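You operate a simulated robot arm through the tools that you are given. There is no shell and no other tool.

Carry out the task below with a simulated robot arm. There is one attempt and no reset: what you move stays moved.

Task
Flush the low grease drawer with the water in the small jug.
Fine: drawer on the exit table, jug back, dirty water into the grey tub, drawer back in its runners. Set down upright: small jug.

The check looks at the end state, three seconds after you hand in, the way a careful person would. Anything else that was tipped, shoved, dropped, spilled or broken makes it a failure.

Robot
A 6-joint arm with a two-finger gripper, fixed in place. Base frame: the origin is at the foot of the arm, x ahead of it, y to its left, z up. Lengths are in mm, angles in degrees, forces in N, time in s.
Its first joint turns from -166.0 to 166.0 degrees. Payload 2.45 kg.
The tool frame sits at the grasp point between the pads (the TCP): z along the fingers, y along the line on which they close. The tips reach 20 mm beyond it. The gripper opens to 140 mm. The gripper's body begins 168 mm behind the TCP.
Orientation is that of the tool frame in the base frame, as a unit quaternion [w, x, y, z]. With the fingers straight down and closing along the base's y, the tool's x points along the base's -x, its y along +y and its z along -z.

Tools
- The arm moves only by the tool apply_moves. Its argument "commands" is a list of rows, each an object (a shift or turn left out is 0, a gripper value left out holds the last) with "xyz": the shift along the tool's x, y, z in mm, a list of three; "delta_rot": the turn, a rotation vector about the tool's x, y, z in degrees, a list of three; "fingers": the gripper command, from -1 (fully open) to 1 (shut), values between in proportion. In form: [{"xyz": [dx, dy, dz], "delta_rot": [wx, wy, wz], "fingers": fingers}, ...]. A call has 1 to 20 rows; each row shifts and turns the commanded pose from where the row before left it, along the tool's axes as they then stand. Each row takes 0.2 s and may step no farther than 50 mm and 8.6 degrees from the row before; otherwise, or with a gripper value out of range, the whole call is refused. A pose out of reach is approached as far as the arm can. The call stops where the force on the tool passes 90 N (or 10 N more than at its start, if that is more) or the arm is blocked; 0.2 s more then pass. The fingers move at their own pace (about 45 mm/s each) and stop on an object; they squeeze with about 35 N. The grip force told is the motor's: it shows also when the fingers shut on nothing. Time passes only in rows, and 0.2 s behind the last, so rows that do not move let the fingers close. It gives the time, the measured TCP pose, the force on the tool (base axes), the opening and the grip force at its end, in the units of the frame above (readings bear some noise), with the torque about the TCP (base axes, N m) and any sound that the robot's microphone picked up.
- Cameras (640 x 400 px; columns grow to the right, rows downward): "scene" is fixed at [51.2, 651.5, 1554.5]; the picture's right is [-0.50, -0.87, 0.00], its down [-0.32, 0.18, -0.93] and it looks along [0.81, -0.46, -0.36] (base axes); focal length 297 px, centre (320, 200). "wrist" rides on the gripper at [78, 11, -209] in the tool frame; the picture's right is [-0.14, 0.99, 0.00], its down [-0.92, -0.13, -0.37] and it looks along [-0.36, -0.05, 0.93] (tool axes); focal length 280 px, centre (320, 200).
- grab_frame(camera): a new picture of that camera. The clock stands still meanwhile.
- measure_at(camera, pixels): there is no depth. For up to 12 entries [column, row, z] of the newest picture of that camera ("zoom" is the newest enlarged one), the place [x, y] in the base frame at which the ray of that pixel passes the height z, good to about 2 mm. The clock stands still meanwhile.
- close_up(camera, box): a new picture of the part [left, top, right, bottom] of that camera's present view, enlarged. The clock stands still meanwhile.
- close_job(): hands the job in; it is judged then, once.

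Unless the task says otherwise, let go and move clear before handing in.

The tools are called after "Emit:" as a command line: name --argument value ..., lists and objects as JSON in quotes. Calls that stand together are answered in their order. apply_moves: Moves the arm, as the interface text tells. Its arguments: {"type":"object","properties":{"commands":{"type":"array","items":{"type":"object","properties":{"xyz":{"type":"array","items":{"type":"number"}},"delta_rot":{"type":"array","items":{"type":"number"}},"fingers":{"type":"number"}}}}},"required":["commands"]} The other tools are called the same way: grab_frame (camera) takes a picture; measure_at (camera, pixels) gives the place at which the rays of pixels pass given heights; close_up (camera, box) takes an enlarged picture of a part of a camera's view; close_job () hands the job in.

At the start:

```text
time: 0.0
eef_pos: [525.4, 210.3, 1443.0]
tool_rot: [0.001, 0.0, 1.0, -0.001]
force: [-1.3, 0.2, -0.1]
wrist_torque: [-0.02, 0.02, -0.01]
opening: 139.6
gripper_force: 0.1
```

scene: 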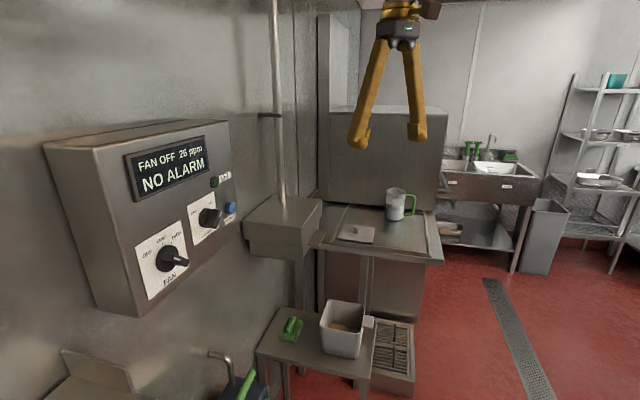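
wrist: 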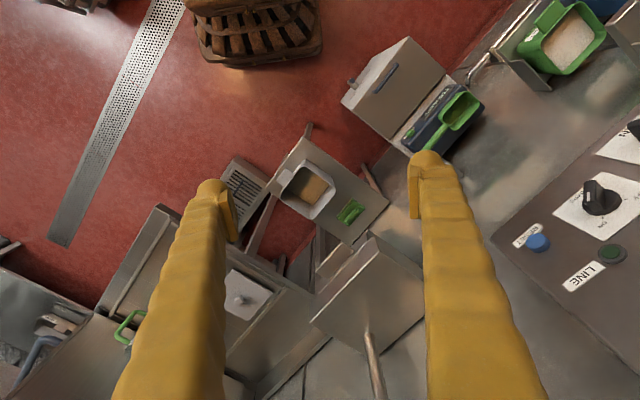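

The first pictures show a jug with a green handle at scene pixel (397,205), a grey tub at (342,330) and a control panel reading "FAN OFF 26 ppm, NO ALARM". I'll enlarge these areas before moving anything.

Emit:
close_up --camera "scene" --box '[310, 170, 460, 265]'

Emit:
close_up --camera "scene" --box '[240, 270, 440, 400]'

Emit:
close_up --camera "scene" --box '[30, 110, 260, 320]'

Emit:
close_up --camera "wrist" --box '[180, 120, 420, 300]'

Emit:
close_up --camera "wrist" --box '[320, 0, 640, 200]'

Emit:
close_up --camera "wrist" --box '[0, 200, 320, 400]'

```text
4.21 times, centred on (385, 218) of scene
```

zoom: 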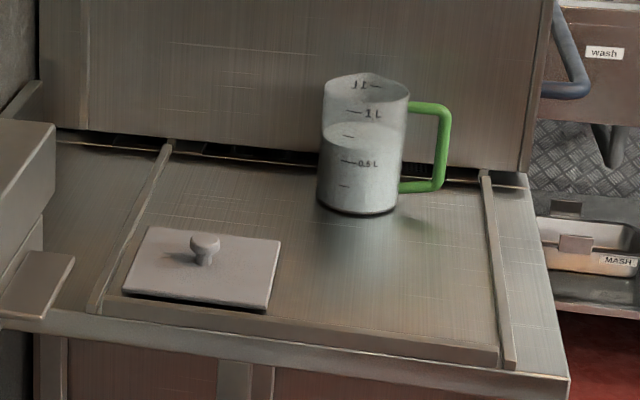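

```text
3.08 times, centred on (340, 335) of scene
```

zoom: 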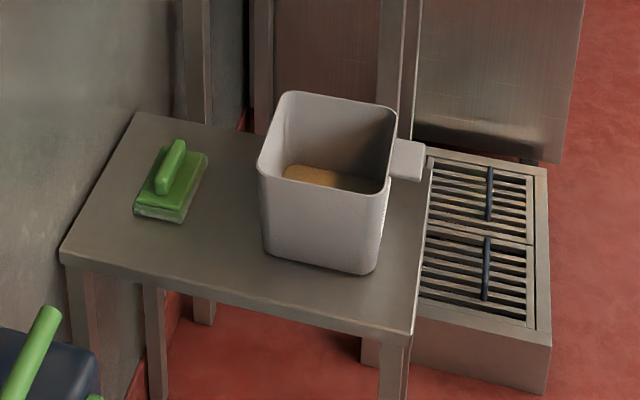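

```text
1.90 times, centred on (145, 215) of scene
```

zoom: 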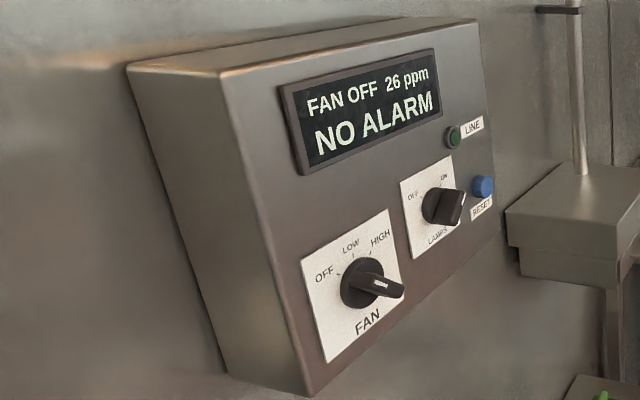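

```text
2.22 times, centred on (300, 210) of wrist
```

zoom: 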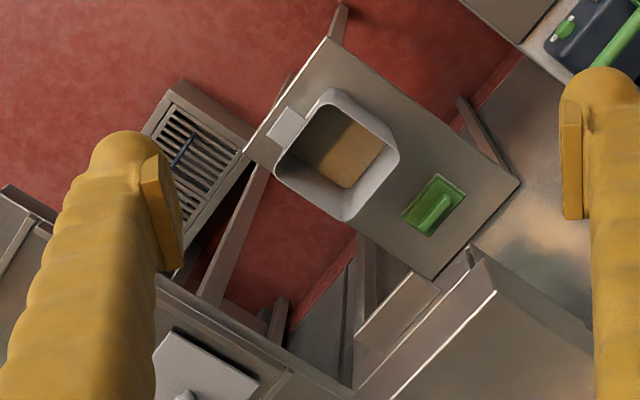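

```text
2.00 times, centred on (480, 100) of wrist
```

zoom: 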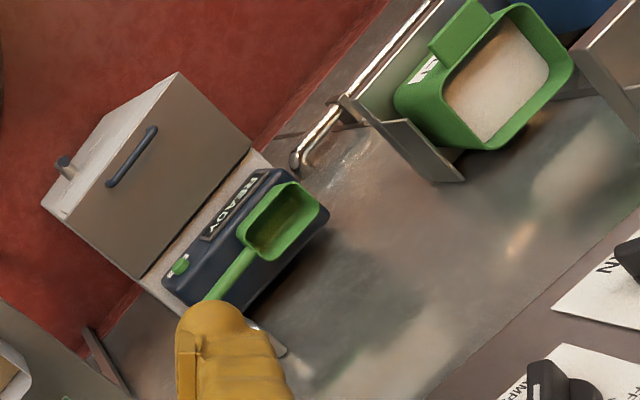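

```text
2.00 times, centred on (160, 300) of wrist
```

zoom: 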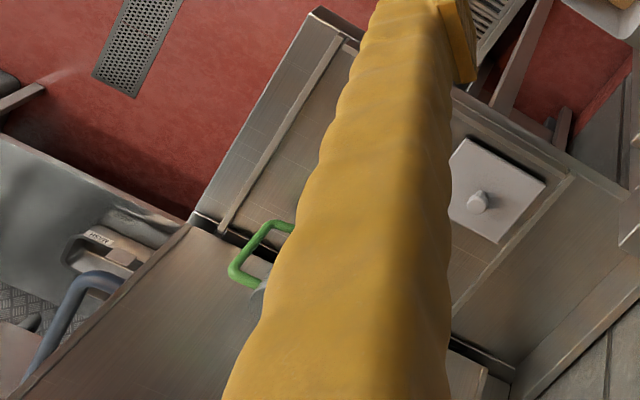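

The zooms show a counter with a knobbed plate and the jug (about 0.8 L). There is also a small table with a grey container holding brown stuff, a brush, and a floor grate. I can't yet say which part is the grease drawer, so I'll measure some landmarks and look closer.

Emit:
grab_frame --camera "scene"

Emit:
grab_frame --camera "wrist"

Emit:
measure_at --camera "scene" --pixels '[[395, 219, 900], [395, 219, 700], [395, 219, 500], [357, 233, 900], [357, 233, 700], [357, 233, 500], [340, 352, 600], [340, 352, 400], [340, 352, 200], [395, 350, 300], [395, 350, 0], [520, 330, 0]]'

Emit:
measure_at --camera "wrist" --pixels '[[240, 299, 900], [240, 299, 700], [240, 299, 500], [310, 190, 600], [310, 190, 400], [310, 190, 200], [351, 211, 600], [351, 211, 400], [351, 211, 200], [130, 100, 0], [130, 100, 200], [120, 330, 800]]'

Emit:
close_up --camera "scene" --box '[430, 120, 640, 280]'

Emit:
close_up --camera "scene" --box '[0, 300, 300, 400]'

Emit:
close_up --camera "wrist" --box '[0, 0, 320, 200]'

Emit:
close_up --camera "wrist" --box '[220, 220, 440, 400]'

```text
taken
```

scene: 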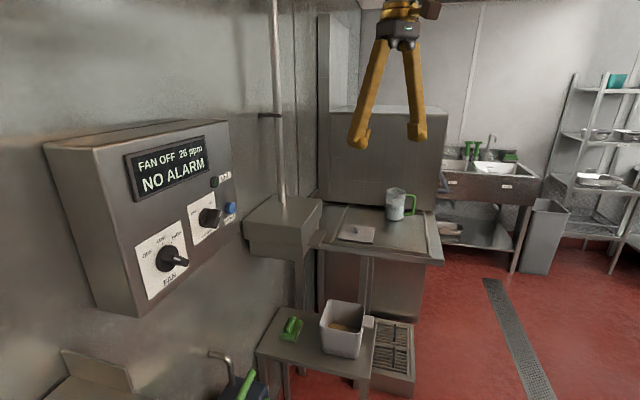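

```text
taken
```

wrist: 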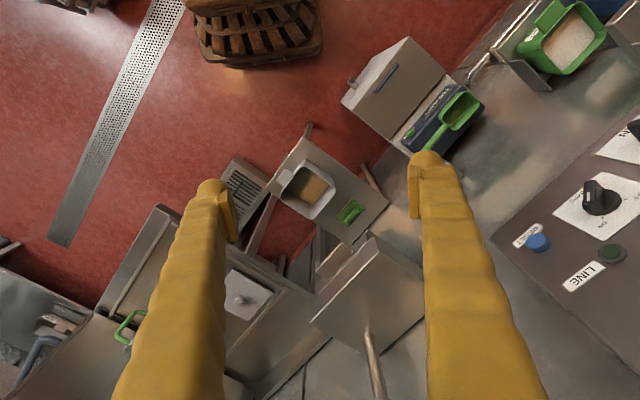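

```text
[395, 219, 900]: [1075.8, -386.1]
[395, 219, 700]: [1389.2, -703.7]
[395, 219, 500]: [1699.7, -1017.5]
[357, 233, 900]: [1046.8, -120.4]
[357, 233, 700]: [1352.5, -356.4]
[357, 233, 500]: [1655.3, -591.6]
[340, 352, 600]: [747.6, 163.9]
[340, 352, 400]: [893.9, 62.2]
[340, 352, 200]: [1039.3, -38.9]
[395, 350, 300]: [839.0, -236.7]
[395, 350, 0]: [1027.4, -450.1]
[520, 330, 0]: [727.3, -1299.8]
```

```text
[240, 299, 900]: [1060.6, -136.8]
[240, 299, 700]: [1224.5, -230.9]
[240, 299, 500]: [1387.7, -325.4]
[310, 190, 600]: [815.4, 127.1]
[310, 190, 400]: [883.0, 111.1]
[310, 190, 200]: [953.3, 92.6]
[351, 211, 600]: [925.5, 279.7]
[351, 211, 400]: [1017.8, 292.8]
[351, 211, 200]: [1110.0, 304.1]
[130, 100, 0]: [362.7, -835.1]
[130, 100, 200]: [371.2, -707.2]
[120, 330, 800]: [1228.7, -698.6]
```

```text
2.50 times, centred on (535, 200) of scene
```

zoom: 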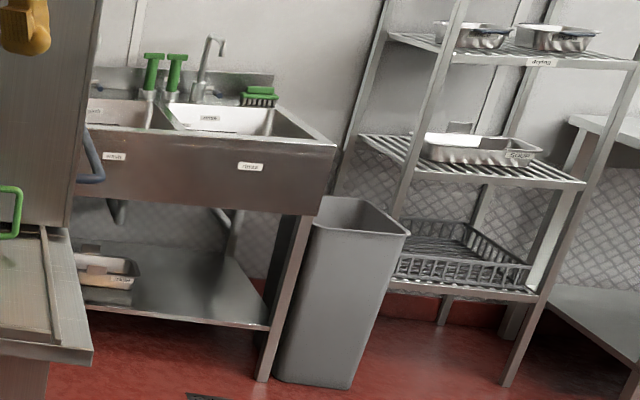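

```text
2.13 times, centred on (150, 350) of scene
```

zoom: 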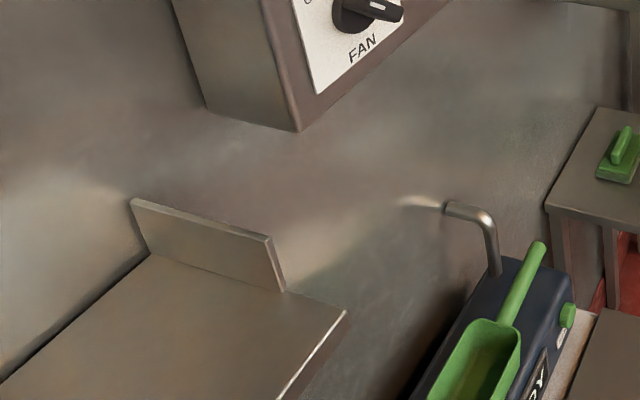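

```text
2.00 times, centred on (160, 100) of wrist
```

zoom: 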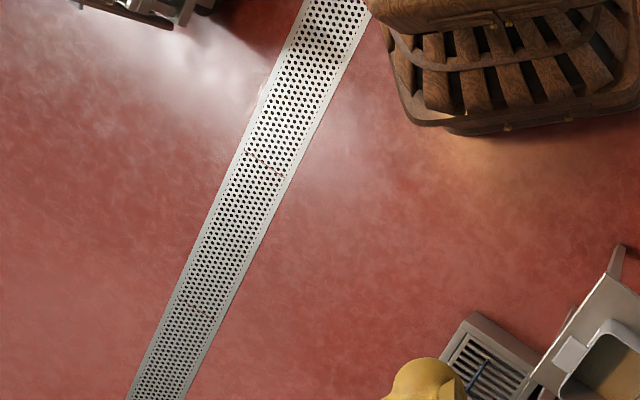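

```text
2.22 times, centred on (330, 310) of wrist
```

zoom: 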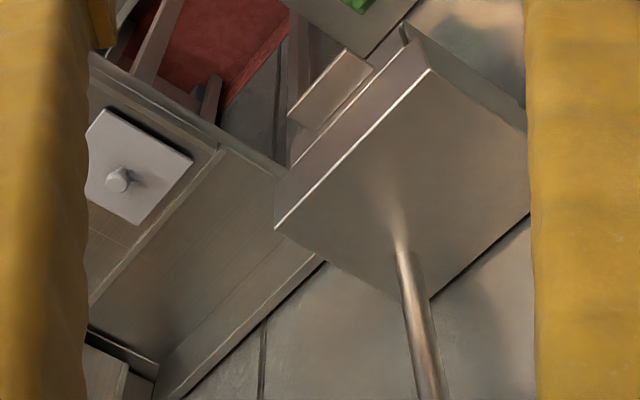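

The box with the vertical pipe, scene (283,225), has a tab sticking out of its side at wrist (300,270). That may be a drawer. I'll triangulate some heights from both cameras.

Emit:
measure_at --camera "wrist" --pixels '[[60, 243, 300], [60, 243, 0], [60, 243, -300], [240, 299, 1000], [240, 299, 950], [310, 323, 1100], [310, 323, 1000], [310, 323, 900], [130, 318, 1000], [130, 318, 900], [130, 318, 800], [389, 206, 500]]'

Emit:
measure_at --camera "scene" --pixels '[[490, 280, 300], [490, 280, 0], [490, 280, -300], [357, 228, 1000], [357, 228, 950], [322, 206, 1100], [322, 206, 1000], [322, 206, 900], [414, 196, 1000], [414, 196, 900], [414, 196, 800], [257, 353, 500]]'

Emit:
close_up --camera "scene" --box '[230, 180, 350, 280]'

```text
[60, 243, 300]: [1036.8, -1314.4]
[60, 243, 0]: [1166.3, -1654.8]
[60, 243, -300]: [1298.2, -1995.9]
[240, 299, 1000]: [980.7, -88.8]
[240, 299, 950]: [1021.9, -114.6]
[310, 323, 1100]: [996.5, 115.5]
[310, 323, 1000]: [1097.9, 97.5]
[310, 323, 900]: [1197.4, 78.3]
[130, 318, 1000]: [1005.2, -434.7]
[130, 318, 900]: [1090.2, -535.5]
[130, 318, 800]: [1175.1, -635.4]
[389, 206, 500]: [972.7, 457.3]
```

```text
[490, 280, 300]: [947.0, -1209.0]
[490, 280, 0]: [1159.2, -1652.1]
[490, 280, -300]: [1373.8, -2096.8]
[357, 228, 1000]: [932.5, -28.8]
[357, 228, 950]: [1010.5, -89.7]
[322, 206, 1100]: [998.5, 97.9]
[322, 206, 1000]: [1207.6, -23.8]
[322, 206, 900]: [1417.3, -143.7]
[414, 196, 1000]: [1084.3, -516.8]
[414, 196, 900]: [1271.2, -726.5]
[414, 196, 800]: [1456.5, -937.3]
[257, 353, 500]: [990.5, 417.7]
```

```text
4.00 times, centred on (290, 230) of scene
```

zoom: 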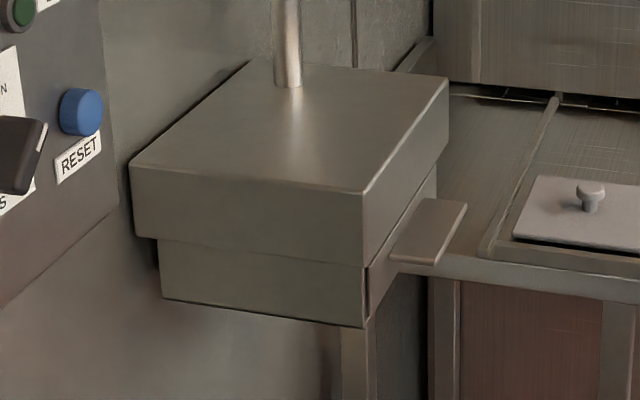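

The floor is at z≈0, the counter top at about z≈940, and the pipe box cap tops out near z≈1100. Under the cap there is a drawer with a tab handle, at zoom (430,235). I'll tilt the tool to look more horizontally and survey.

Emit:
apply_moves --commands '[{"delta_rot": [0, -8, 0]}, {"delta_rot": [0, -8, 0]}, {"delta_rot": [0, -8, 0]}, {"delta_rot": [0, -8, 0]}, {"delta_rot": [0, 0, 0]}]'

Emit:
grab_frame --camera "wrist"

Emit:
grab_frame --camera "scene"

```text
time: 1.2
eef_pos: [525.9, 208.6, 1443.7]
tool_rot: [0.277, 0.0, 0.961, 0.001]
force: [0.5, 0.7, 0.2]
wrist_torque: [0.01, 0.04, 0.03]
opening: 139.9
gripper_force: 0.0
```

```text
taken
```

wrist: 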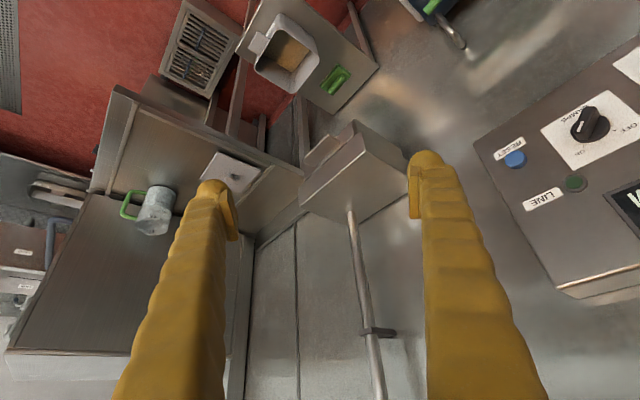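

```text
taken
```

scene: 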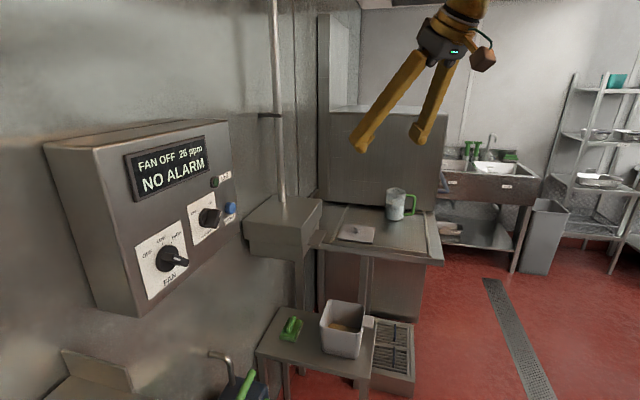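

The tilted wrist view shows the box with its tab at (320,150), the jug at (152,210) and the tub at (285,55). I'll zoom in on these.

Emit:
close_up --camera "wrist" --box '[80, 60, 420, 270]'

Emit:
close_up --camera "wrist" --box '[230, 0, 390, 100]'

Emit:
close_up --camera "wrist" --box '[0, 140, 220, 280]'

Emit:
close_up --camera "wrist" --box '[280, 110, 420, 230]'

```text
1.88 times, centred on (250, 165) of wrist
```

zoom: 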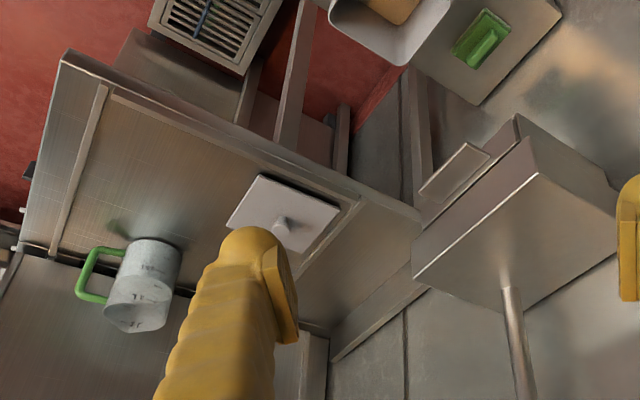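

```text
4.00 times, centred on (310, 50) of wrist
```

zoom: 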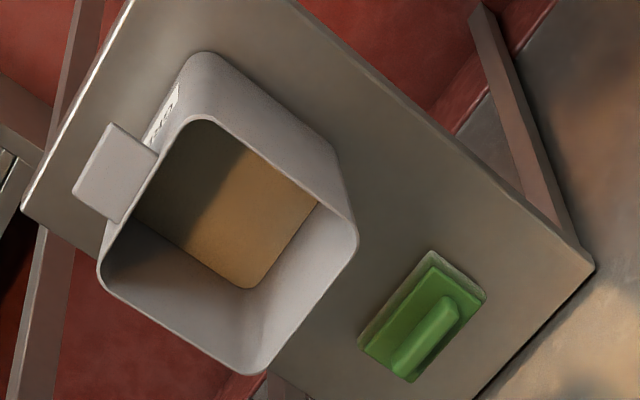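

```text
2.86 times, centred on (110, 210) of wrist
```

zoom: 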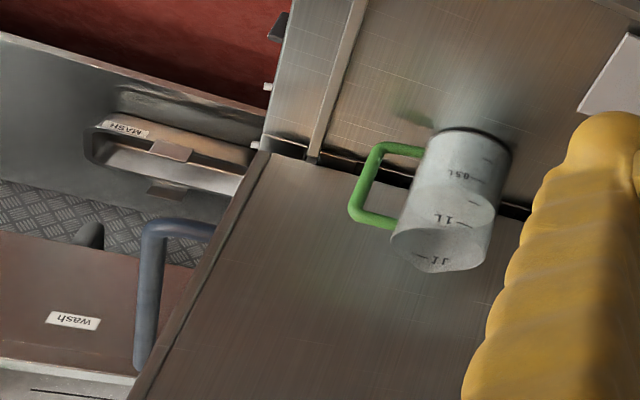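

```text
3.33 times, centred on (350, 170) of wrist
```

zoom: 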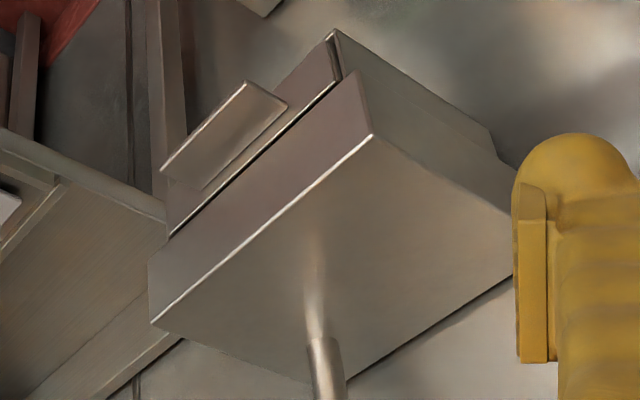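

The tub carries a label beside its tab, and the pan under the sink is labelled. I'll measure the counter, box and table geometry from both cameras.

Emit:
measure_at --camera "scene" --pixels '[[443, 262, 930], [428, 211, 930], [318, 247, 930], [346, 206, 930], [374, 243, 940], [339, 238, 940], [322, 206, 1100], [301, 227, 1100], [244, 222, 1100], [292, 196, 1100], [318, 238, 1030], [308, 246, 1030]]'

Emit:
measure_at --camera "wrist" --pixels '[[115, 90, 930], [303, 162, 930], [216, 152, 940], [195, 178, 940], [260, 170, 940], [242, 193, 940], [360, 132, 1100], [300, 205, 1100], [408, 185, 1100], [303, 162, 1030], [322, 137, 1030], [335, 143, 1030]]'

Emit:
close_up --camera "wrist" --box '[250, 10, 310, 50]'

```text
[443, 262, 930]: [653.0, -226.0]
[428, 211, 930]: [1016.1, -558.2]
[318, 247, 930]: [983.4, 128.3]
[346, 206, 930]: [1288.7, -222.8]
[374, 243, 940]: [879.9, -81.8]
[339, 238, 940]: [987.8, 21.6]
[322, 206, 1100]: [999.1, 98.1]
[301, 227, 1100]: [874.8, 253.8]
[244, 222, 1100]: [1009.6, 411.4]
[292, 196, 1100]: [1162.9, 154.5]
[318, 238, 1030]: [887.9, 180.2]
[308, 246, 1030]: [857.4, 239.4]
```

```text
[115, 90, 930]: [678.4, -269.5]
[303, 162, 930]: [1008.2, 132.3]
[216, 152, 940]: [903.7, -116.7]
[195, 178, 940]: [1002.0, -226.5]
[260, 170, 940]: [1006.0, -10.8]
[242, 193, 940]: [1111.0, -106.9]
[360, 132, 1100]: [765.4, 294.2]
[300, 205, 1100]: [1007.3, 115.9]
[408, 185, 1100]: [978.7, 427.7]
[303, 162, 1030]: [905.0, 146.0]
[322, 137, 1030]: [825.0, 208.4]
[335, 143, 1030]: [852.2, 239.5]
```

```text
10.00 times, centred on (280, 30) of wrist
```

zoom: 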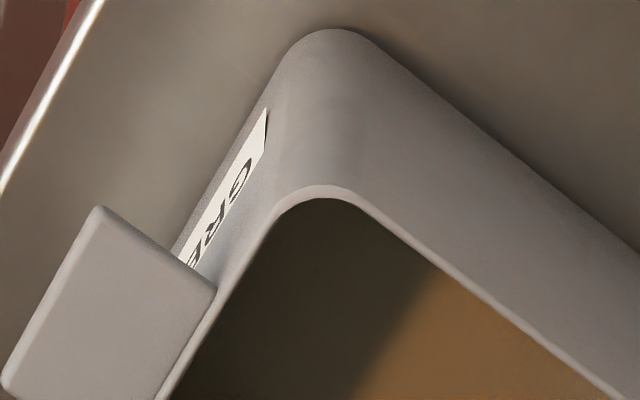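

The tub label starts "GRE…", so it is marked GREASE and must be the grey tub. I'll refine the cap and tab corners from both views to fix the drawer's height.

Emit:
measure_at --camera "scene" --pixels '[[300.5, 228, 1100], [300.5, 228, 1050], [321.75, 199.5, 1100], [321.75, 199.5, 1050], [242.5, 221, 1100], [242.5, 221, 1050], [326, 231, 1050], [326, 231, 1000], [318.75, 246, 1050], [318.75, 246, 1000], [307.5, 244, 1000], [301.25, 261.75, 950]]'

Emit:
measure_at --camera "wrist" --pixels '[[365, 150, 1100], [365, 150, 1050], [299, 207.5, 1100], [299, 207.5, 1050], [408.5, 192.5, 1100], [408.5, 192.5, 1050], [302, 159.5, 1050], [302, 159.5, 1000], [327.5, 134.6, 1050], [327.5, 134.6, 1000], [340, 142.4, 1000], [354.6, 119, 1000]]'

```text
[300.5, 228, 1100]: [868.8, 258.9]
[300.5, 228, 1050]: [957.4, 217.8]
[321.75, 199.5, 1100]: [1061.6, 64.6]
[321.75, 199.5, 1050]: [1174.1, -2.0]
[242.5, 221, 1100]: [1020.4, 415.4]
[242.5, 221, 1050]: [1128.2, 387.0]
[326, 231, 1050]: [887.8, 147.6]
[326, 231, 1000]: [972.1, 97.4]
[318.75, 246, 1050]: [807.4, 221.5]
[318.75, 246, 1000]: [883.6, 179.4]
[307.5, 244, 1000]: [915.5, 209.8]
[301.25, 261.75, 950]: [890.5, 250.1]
```

```text
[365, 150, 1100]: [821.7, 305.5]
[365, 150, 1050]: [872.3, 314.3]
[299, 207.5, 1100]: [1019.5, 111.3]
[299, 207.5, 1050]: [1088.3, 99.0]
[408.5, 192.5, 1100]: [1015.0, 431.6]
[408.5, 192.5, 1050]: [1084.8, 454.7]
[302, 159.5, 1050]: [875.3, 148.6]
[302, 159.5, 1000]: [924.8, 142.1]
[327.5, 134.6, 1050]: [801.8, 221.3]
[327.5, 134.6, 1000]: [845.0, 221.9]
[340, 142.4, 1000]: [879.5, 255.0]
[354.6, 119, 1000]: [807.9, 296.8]
```

Triangulating puts the cap corners at about (769,300,1150), (957,124) and (913,444). The drawer under it faces (-0.7,-0.7), with a tab about 96x40 mm at z≈1055, and the counter top is at z≈870. Next I'll pin down the jug, plate and tub.

Emit:
measure_at --camera "wrist" --pixels '[[164, 189, 870], [150, 232, 1010], [122, 200, 950], [122, 200, 900], [285, 30, 500], [285, 30, 600], [318, 56, 500], [318, 56, 600], [257, 65, 600], [291, 90, 600], [344, 68, 450], [379, 66, 450]]'

Emit:
measure_at --camera "scene" --pixels '[[395, 219, 870], [397, 191, 1010], [413, 196, 950], [413, 196, 900], [330, 300, 500], [330, 300, 600], [364, 306, 500], [364, 306, 600], [357, 318, 600], [322, 318, 600], [360, 358, 450], [375, 375, 450]]'

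Emit:
close_up --camera "scene" --box '[310, 290, 400, 370]'

Emit:
close_up --camera "scene" --box '[370, 175, 450, 225]'

```text
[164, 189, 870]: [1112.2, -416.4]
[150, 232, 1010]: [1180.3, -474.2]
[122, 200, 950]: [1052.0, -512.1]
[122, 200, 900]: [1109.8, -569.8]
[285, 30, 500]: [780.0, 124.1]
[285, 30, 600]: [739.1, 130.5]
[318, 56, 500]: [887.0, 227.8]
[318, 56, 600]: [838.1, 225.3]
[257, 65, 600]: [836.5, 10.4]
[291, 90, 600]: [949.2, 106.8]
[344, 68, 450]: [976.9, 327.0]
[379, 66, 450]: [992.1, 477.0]
```

```text
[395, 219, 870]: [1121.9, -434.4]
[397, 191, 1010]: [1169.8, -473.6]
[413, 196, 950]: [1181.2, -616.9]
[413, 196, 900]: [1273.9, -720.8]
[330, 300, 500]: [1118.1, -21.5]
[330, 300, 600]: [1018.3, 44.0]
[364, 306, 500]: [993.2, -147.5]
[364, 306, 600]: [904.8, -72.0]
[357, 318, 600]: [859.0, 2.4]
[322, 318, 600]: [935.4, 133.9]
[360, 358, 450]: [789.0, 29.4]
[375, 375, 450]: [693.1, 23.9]
```

```text
5.00 times, centred on (355, 330) of scene
```

zoom: 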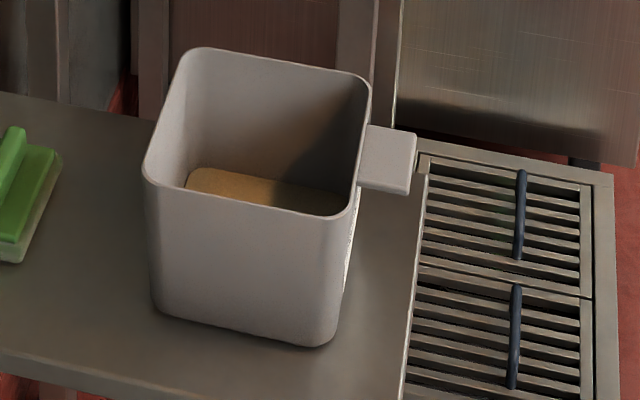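

```text
8.00 times, centred on (410, 200) of scene
```

zoom: 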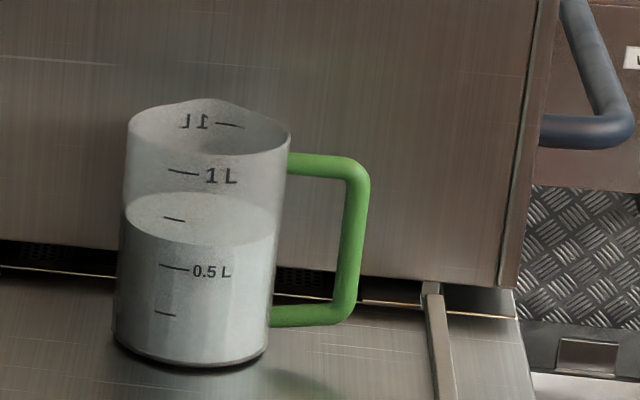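

The jug stands at about (1117,-425) on the counter, with its handle pointing toward scene-right, about 1195 mm from the base. Next I'll measure the tub rim and the jug handle from both cameras.

Emit:
measure_at --camera "scene" --pixels '[[320, 326, 600], [330, 300, 600], [365, 306, 600], [361, 333, 600], [374, 316, 600], [372, 329, 600], [322, 353, 450], [353, 359, 450], [415, 195.6, 1000], [413, 215, 900], [285, 340, 450], [376, 370, 450]]'

Emit:
measure_at --camera "wrist" --pixels '[[319, 60, 600], [292.5, 94, 600], [254.5, 67.5, 600], [280, 14, 600], [248, 47.5, 600], [257.5, 30, 600], [122, 213.5, 1000], [130, 192, 900], [235, 53, 450], [379, 67, 450], [348, 100, 450], [135, 235, 1030]]'

```text
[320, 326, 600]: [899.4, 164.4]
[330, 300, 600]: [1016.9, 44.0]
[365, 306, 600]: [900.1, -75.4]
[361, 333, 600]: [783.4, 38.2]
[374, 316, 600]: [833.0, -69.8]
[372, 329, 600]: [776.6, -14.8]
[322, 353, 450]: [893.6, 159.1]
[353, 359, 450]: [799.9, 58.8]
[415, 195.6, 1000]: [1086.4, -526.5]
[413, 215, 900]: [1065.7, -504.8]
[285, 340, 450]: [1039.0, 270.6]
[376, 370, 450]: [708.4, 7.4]
```

```text
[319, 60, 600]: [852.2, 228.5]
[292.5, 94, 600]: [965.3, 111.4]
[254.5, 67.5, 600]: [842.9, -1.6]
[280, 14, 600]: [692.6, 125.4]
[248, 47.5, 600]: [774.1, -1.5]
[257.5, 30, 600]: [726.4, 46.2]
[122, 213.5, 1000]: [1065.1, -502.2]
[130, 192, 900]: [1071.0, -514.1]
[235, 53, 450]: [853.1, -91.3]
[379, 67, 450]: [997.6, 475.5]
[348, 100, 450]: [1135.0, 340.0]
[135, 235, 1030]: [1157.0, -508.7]
```

The tub rim comes out at about z≈730 with its centre near (780,129). The jug is at about (1130,-437) with its handle pointing to (-0.65,-0.76). The camera hangs below the tool when it tilts forward, so I'll roll the tool 180° about its own axis to bring the camera on top, staying high and clear.

Emit:
apply_moves --commands '[{"delta_rot": [0, 0, 8.5]}, {"delta_rot": [0, 0, 8.5]}, {"delta_rot": [0, 0, 8.5]}, {"delta_rot": [0, 0, 8.5]}, {"delta_rot": [0, 0, 8.5]}, {"delta_rot": [0, 0, 8.5]}, {"delta_rot": [0, 0, 8.5]}, {"delta_rot": [0, 0, 8.5]}, {"delta_rot": [0, 0, 8.5]}, {"delta_rot": [0, 0, 8.5]}, {"delta_rot": [0, 0, 5]}, {"delta_rot": [0, 0, 0]}]'

Emit:
grab_frame --camera "wrist"

Emit:
grab_frame --camera "scene"

```text
time: 3.8
eef_pos: [524.4, 208.8, 1443.3]
tool_rot: [0.195, 0.68, 0.679, 0.196]
force: [0.1, 0.2, 0.2]
wrist_torque: [0.01, 0.01, 0.01]
opening: 140.1
gripper_force: 0.1
```

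```text
taken
```

wrist: 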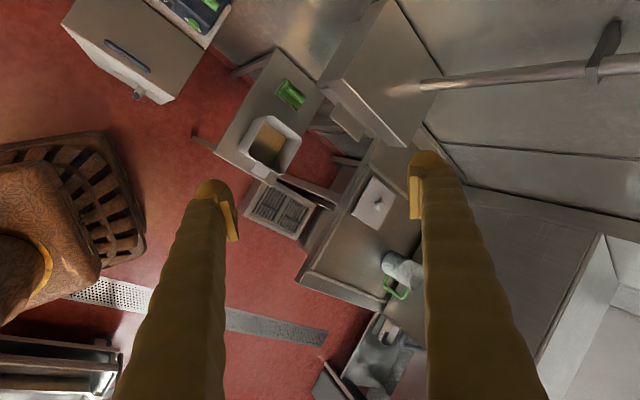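

```text
taken
```

scene: 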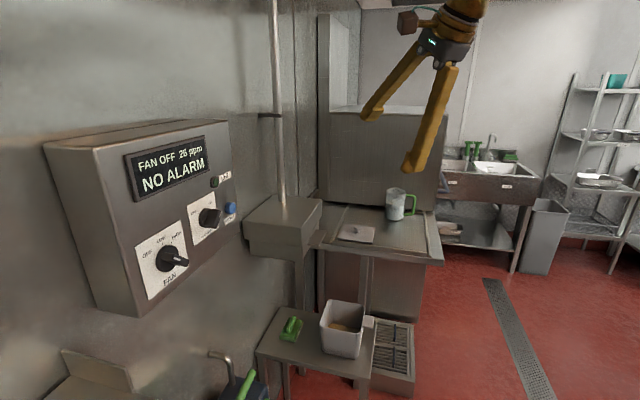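

The roll worked and this view shows the jug at (402,270), the tub at (267,143) and the drawer tab at (350,118). I'll continue the roll another 90° to put the camera on top.

Emit:
apply_moves --commands '[{"delta_rot": [0, 0, 8.5]}, {"delta_rot": [0, 0, 8.5]}, {"delta_rot": [0, 0, 8.5]}, {"delta_rot": [0, 0, 8.5]}, {"delta_rot": [0, 0, 8.5]}, {"delta_rot": [0, 0, 8.5]}, {"delta_rot": [0, 0, 8.5]}, {"delta_rot": [0, 0, 8.5]}, {"delta_rot": [0, 0, 8.5]}, {"delta_rot": [0, 0, 8.5]}, {"delta_rot": [0, 0, 5]}, {"delta_rot": [0, 0, 0]}]'

Emit:
grab_frame --camera "wrist"

Emit:
grab_frame --camera "scene"

```text
time: 6.4
eef_pos: [568.4, -26.3, 1452.1]
tool_rot: [-0.009, 0.961, 0.011, 0.277]
force: [0.1, 0.9, 0.7]
wrist_torque: [0.01, 0.0, 0.02]
opening: 139.8
gripper_force: 0.0
out of reach, approached as far as the arm can: row 6, 7, 8, 9, 10, 11
```

```text
taken
```

wrist: 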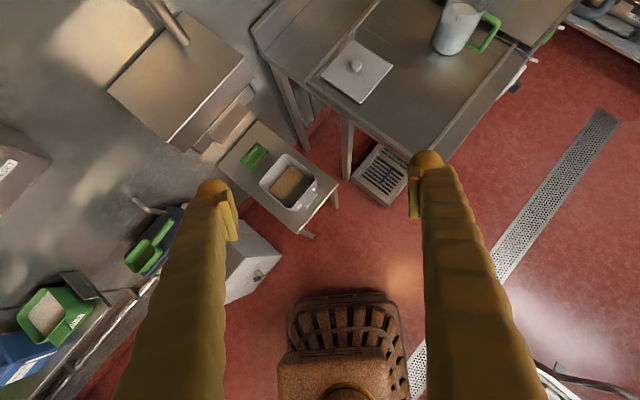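

```text
taken
```

scene: 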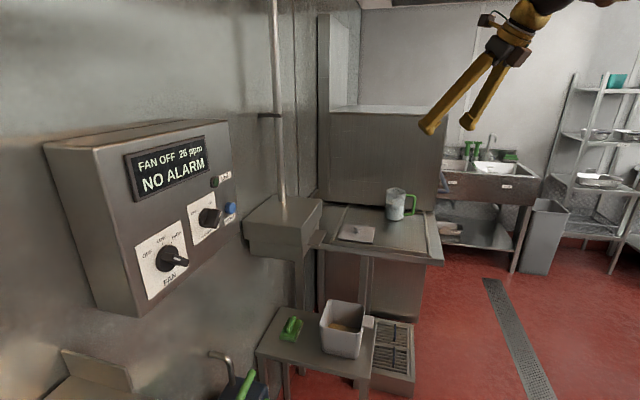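

With the camera on top the image is upright. The arm could not hold position there: it stopped at (568,-26), which suggests a joint-6 limit near this roll. I'll use this view for close looks at the jug, counter, box and tub.

Emit:
close_up --camera "wrist" --box '[240, 0, 560, 200]'

Emit:
close_up --camera "wrist" --box '[100, 20, 340, 170]'

Emit:
close_up --camera "wrist" --box '[200, 120, 360, 220]'

Emit:
close_up --camera "wrist" --box '[400, 0, 560, 100]'

Emit:
close_up --camera "wrist" --box '[0, 160, 320, 400]'

```text
2.00 times, centred on (400, 100) of wrist
```

zoom: 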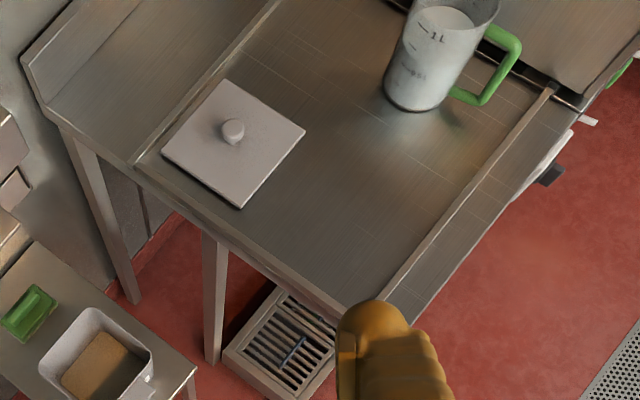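

```text
2.67 times, centred on (220, 95) of wrist
```

zoom: 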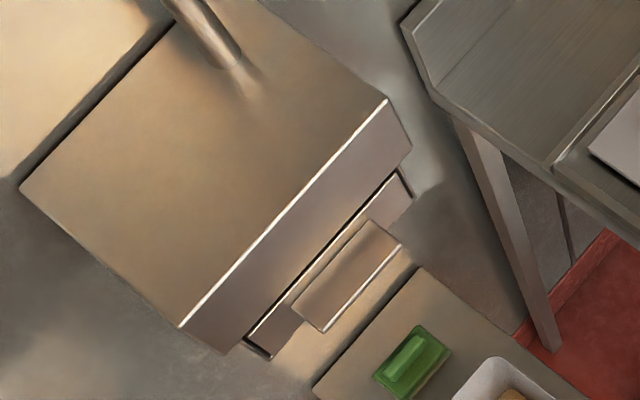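

```text
4.00 times, centred on (280, 170) of wrist
```

zoom: 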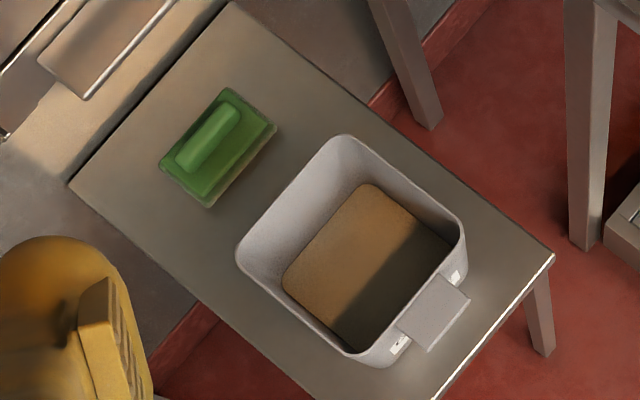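

```text
4.00 times, centred on (480, 50) of wrist
```

zoom: 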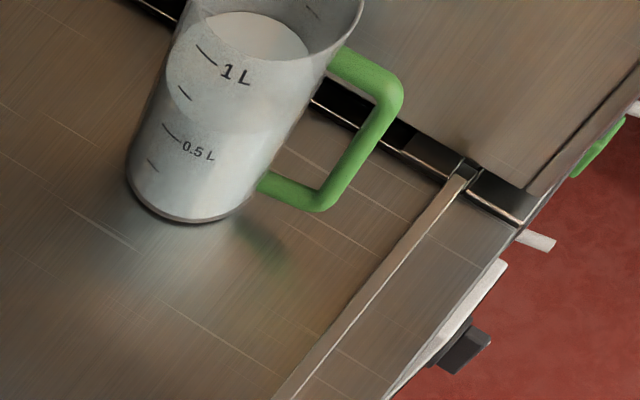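

```text
1.67 times, centred on (160, 280) of wrist
```

zoom: 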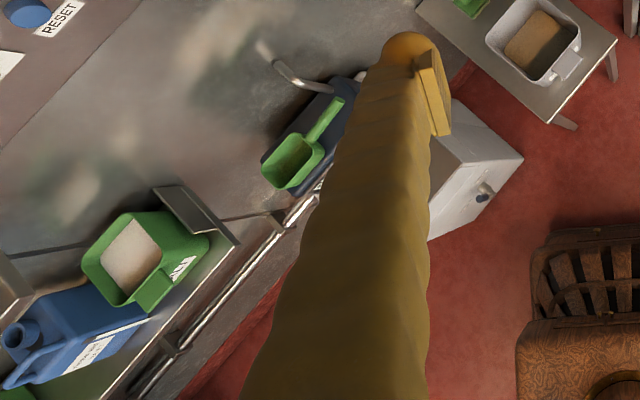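

This view shows the drawer face under the cap with its tab at zoom-2 (350,275). The tub label reads "GR…", and the jug has clear space around its handle. I'll send a null row to see whether the commanded pose resets after the out-of-reach rows.

Emit:
apply_moves --commands '[{"xyz": [0, 0, 0]}]'

Emit:
measure_at --camera "wrist" --pixels '[[450, 50, 870], [230, 112, 1055], [300, 185, 730]]'

```text
time: 6.8
eef_pos: [569.0, -27.7, 1450.9]
tool_rot: [-0.009, 0.961, 0.012, 0.277]
force: [0.3, 0.3, 0.3]
wrist_torque: [0.0, 0.02, -0.01]
opening: 140.1
gripper_force: 0.0
```

```text
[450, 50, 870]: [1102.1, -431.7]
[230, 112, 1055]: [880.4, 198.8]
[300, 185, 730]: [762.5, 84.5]
```

The null row was accepted, so the commanded pose re-syncs to where the arm actually is. Before moving lower I'll locate the panel by its RESET label so the gripper stays clear of it.

Emit:
grab_frame --camera "wrist"

Emit:
measure_at --camera "wrist" --pixels '[[4, 172, 1200], [4, 172, 1300], [50, 158, 1200], [50, 158, 1300], [239, 70, 1150], [180, 150, 1150], [107, 93, 1150], [250, 107, 1055], [224, 140, 1055], [240, 94, 1050], [196, 150, 1050], [310, 186, 730]]'

Emit:
measure_at --camera "scene" --pixels '[[230, 219.5, 1200], [230, 219.5, 1300], [237, 213, 1200], [237, 213, 1300], [229, 120, 1400], [146, 316, 1100]]'

```text
taken
```

wrist: 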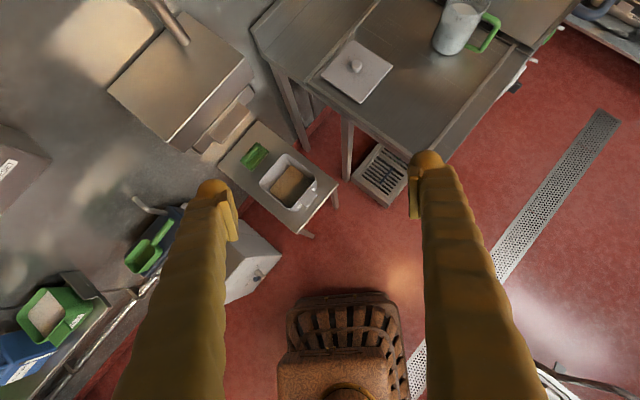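

```text
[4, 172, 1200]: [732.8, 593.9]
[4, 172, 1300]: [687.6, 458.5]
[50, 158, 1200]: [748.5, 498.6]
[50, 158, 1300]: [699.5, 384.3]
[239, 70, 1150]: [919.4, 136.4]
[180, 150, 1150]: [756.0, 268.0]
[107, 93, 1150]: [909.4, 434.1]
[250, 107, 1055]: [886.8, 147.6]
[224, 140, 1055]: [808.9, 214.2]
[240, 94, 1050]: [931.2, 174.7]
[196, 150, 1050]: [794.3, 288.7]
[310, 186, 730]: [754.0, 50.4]
```

```text
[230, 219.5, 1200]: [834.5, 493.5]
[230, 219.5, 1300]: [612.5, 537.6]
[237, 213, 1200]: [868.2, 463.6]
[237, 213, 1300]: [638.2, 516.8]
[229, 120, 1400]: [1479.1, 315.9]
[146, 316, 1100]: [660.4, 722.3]
```

The panel face at about (707,517,1257) is well back toward the wall, so it doesn't block the drawer approach. I'll roll back 90°, level the tool and yaw it 45°, so the fingers face the drawer and close vertically.

Emit:
apply_moves --commands '[{"delta_rot": [0, 0, -8.5]}, {"delta_rot": [0, 0, -8.5]}, {"delta_rot": [0, 0, -8.5]}, {"delta_rot": [0, 0, -8.5]}, {"delta_rot": [0, 0, -8.5]}, {"delta_rot": [0, 0, -8.5]}, {"delta_rot": [0, 0, -8.5]}, {"delta_rot": [0, 0, -8.5]}, {"delta_rot": [0, 0, -8.5]}, {"delta_rot": [0, 0, -8.5]}, {"delta_rot": [0, 0, -5]}, {"delta_rot": [0, 0, 0]}]'

Emit:
apply_moves --commands '[{"delta_rot": [-8, 0, 0]}, {"delta_rot": [-8, 0, 0]}, {"delta_rot": [-8, 0, 0]}, {"delta_rot": [-8, 0, 0]}, {"delta_rot": [-8, 0, 0]}, {"delta_rot": [-8, 0, 0]}, {"delta_rot": [0, 8, 0]}, {"delta_rot": [0, 8, 0]}, {"delta_rot": [0, 8, 0]}, {"delta_rot": [0, 8, 0]}, {"delta_rot": [0, 8, 0]}, {"delta_rot": [0, 5, 0]}, {"delta_rot": [0, 0, 0]}]'

Emit:
grab_frame --camera "wrist"

Emit:
grab_frame --camera "scene"

```text
time: 9.4
eef_pos: [569.0, -26.4, 1451.1]
tool_rot: [0.195, 0.679, 0.68, 0.195]
force: [0.4, -0.2, -0.4]
wrist_torque: [0.01, 0.0, -0.01]
opening: 140.0
gripper_force: 0.1
```

```text
time: 12.2
eef_pos: [570.2, -23.9, 1451.4]
tool_rot: [0.212, 0.326, 0.675, 0.627]
force: [0.7, -0.4, -0.1]
wrist_torque: [0.04, 0.02, 0.02]
opening: 140.3
gripper_force: 0.2
out of reach, approached as far as the arm can: row 6
```

```text
taken
```

wrist: 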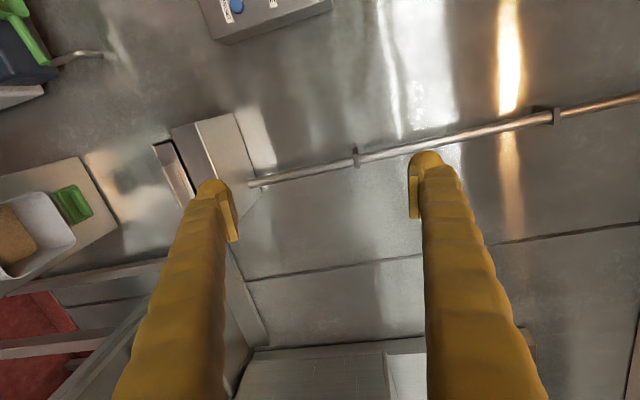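

```text
taken
```

scene: 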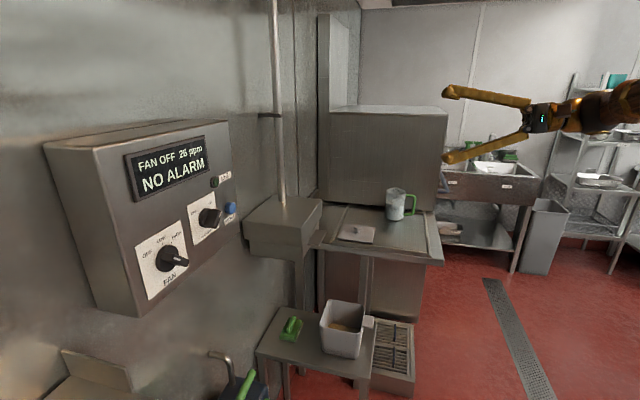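

The tool now points along (0.70,0.71,-0.12) toward the drawer with its closing axis near vertical. I'll lower about 385 mm in free space to look at the drawer face and what lies under it.

Emit:
apply_moves --commands '[{"xyz": [-5.9, -47.3, 6.0]}, {"xyz": [-5.9, -47.3, 6.0]}, {"xyz": [-5.9, -47.3, 6.0]}, {"xyz": [-5.9, -47.3, 6.0]}, {"xyz": [-5.9, -47.3, 6.0]}, {"xyz": [-5.9, -47.3, 6.0]}, {"xyz": [-5.9, -47.3, 6.0]}, {"xyz": [-5.9, -47.3, 6.0]}, {"xyz": [0, 0, 0]}]'

Emit:
grab_frame --camera "wrist"

Emit:
grab_frame --camera "scene"

```text
time: 14.2
eef_pos: [590.2, -37.1, 1077.9]
tool_rot: [0.212, 0.326, 0.675, 0.627]
force: [-1.0, -0.6, 0.2]
wrist_torque: [0.0, 0.0, 0.02]
opening: 140.0
gripper_force: 0.1
out of reach, approached as far as the arm can: row 7, 8
```

```text
taken
```

wrist: 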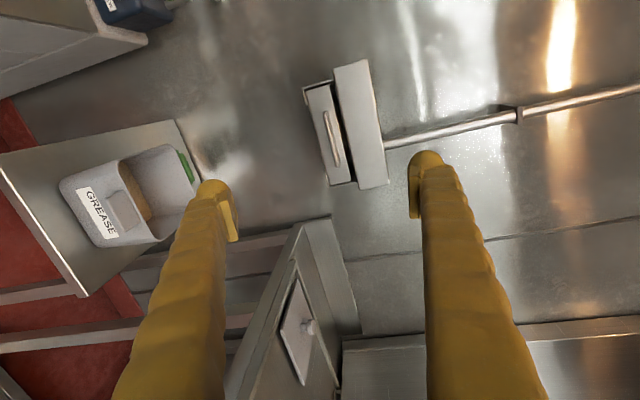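

```text
taken
```

scene: 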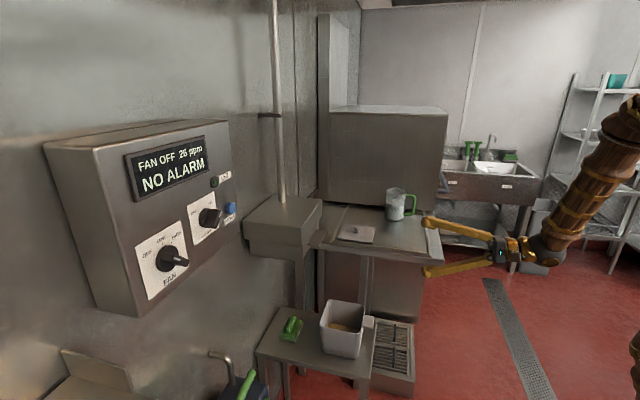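

The view shows a single drawer under the cap with its tab at wrist (330,140), nothing below it, and the tub labelled GREASE at (98,212). I'll zoom in on the drawer for its geometry.

Emit:
close_up --camera "wrist" --box '[280, 50, 420, 200]'

Emit:
close_up --camera "wrist" --box '[220, 200, 460, 400]'

Emit:
close_up --camera "wrist" --box '[0, 100, 230, 300]'

```text
2.67 times, centred on (350, 125) of wrist
```

zoom: 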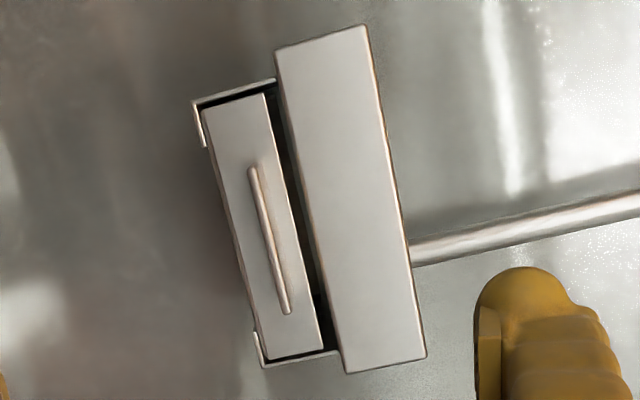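

```text
2.00 times, centred on (340, 300) of wrist
```

zoom: 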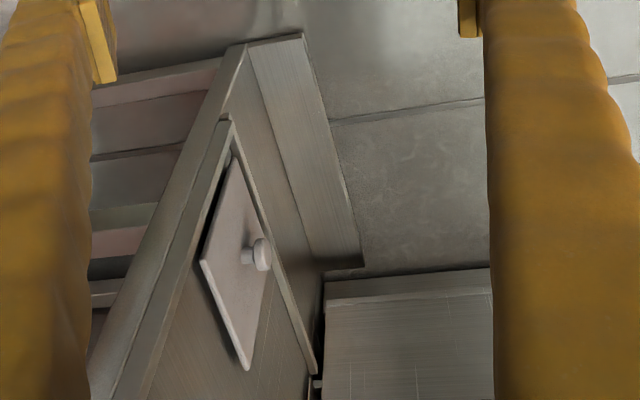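

```text
2.00 times, centred on (115, 200) of wrist
```

zoom: 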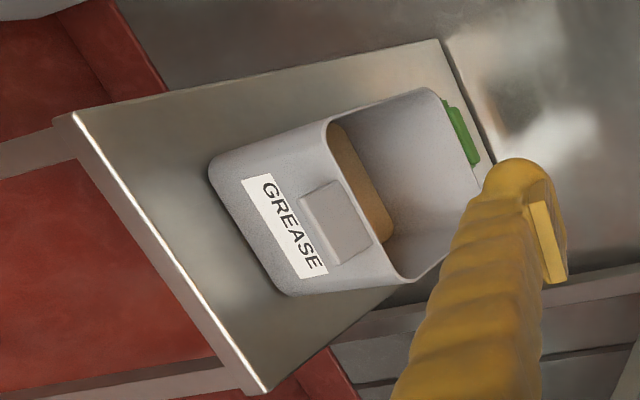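

The drawer face is about 196 mm wide and 48 mm high, sitting on L-shaped side runners, with the tab a bit above mid-height. I'll measure the rays through the tab and face from this view.

Emit:
measure_at --camera "wrist" --pixels '[[324.5, 113.75, 1060], [324.5, 113.75, 1045], [338, 168, 1060], [338, 168, 1045], [332, 141, 1060], [332, 141, 1045], [331, 127, 1045], [306, 94, 1040], [355, 60, 1120], [391, 184, 1150], [342, 187, 1090], [329, 184, 1030]]'

Emit:
close_up --camera "wrist" --box '[295, 60, 395, 200]'

```text
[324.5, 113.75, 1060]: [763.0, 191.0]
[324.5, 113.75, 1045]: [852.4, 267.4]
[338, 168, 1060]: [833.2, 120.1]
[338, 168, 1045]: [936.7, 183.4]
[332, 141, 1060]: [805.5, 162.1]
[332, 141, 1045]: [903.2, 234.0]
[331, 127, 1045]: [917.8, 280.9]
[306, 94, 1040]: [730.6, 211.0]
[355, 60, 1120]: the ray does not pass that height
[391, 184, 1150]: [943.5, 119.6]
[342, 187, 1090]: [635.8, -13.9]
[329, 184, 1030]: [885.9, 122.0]
```

```text
2.86 times, centred on (345, 130) of wrist
```

zoom: 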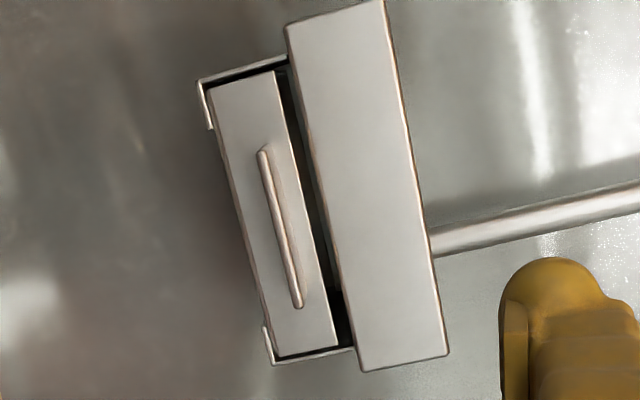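

The tab sits at z≈1054, about 31 mm above the drawer's bottom edge, and the cap spans z≈1086 to 1150. I'll level the tool, aim it along 45° and move to about 60 mm in front of the tab with the fingers open.

Emit:
apply_moves --commands '[{"delta_rot": [-3.57, -0.04, -3.53]}, {"delta_rot": [-3.57, -0.04, -3.53]}, {"xyz": [-2.1, -4, 45.5]}, {"xyz": [-2.1, -4, 45.5]}, {"xyz": [-2.1, -4, 45.5]}, {"xyz": [-2.1, -4, 45.5]}, {"xyz": [0, 0, 0]}]'

Emit:
grab_frame --camera "wrist"

Emit:
grab_frame --camera "scene"

```text
time: 15.8
eef_pos: [734.6, 77.4, 1068.3]
tool_rot: [0.271, 0.27, 0.653, 0.653]
force: [0.2, 0.3, 0.1]
wrist_torque: [-0.02, 0.01, 0.05]
opening: 140.4
gripper_force: 0.1
out of reach, approached as far as the arm can: row 1, 2
```

```text
taken
```

wrist: 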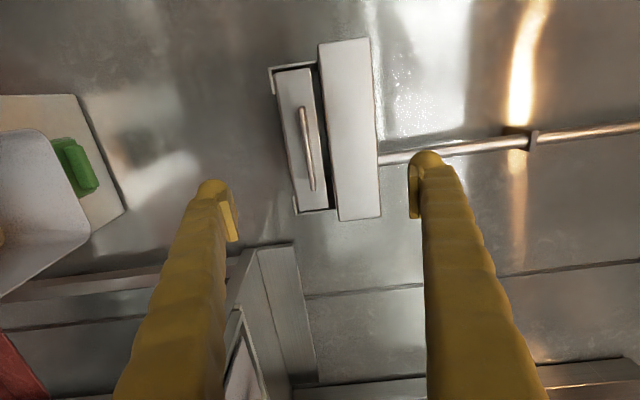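

```text
taken
```

scene: 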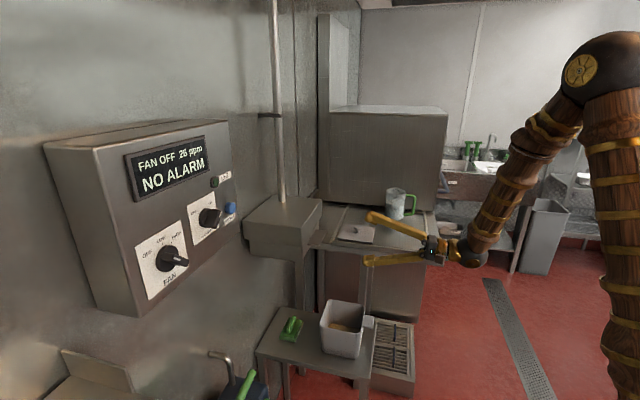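

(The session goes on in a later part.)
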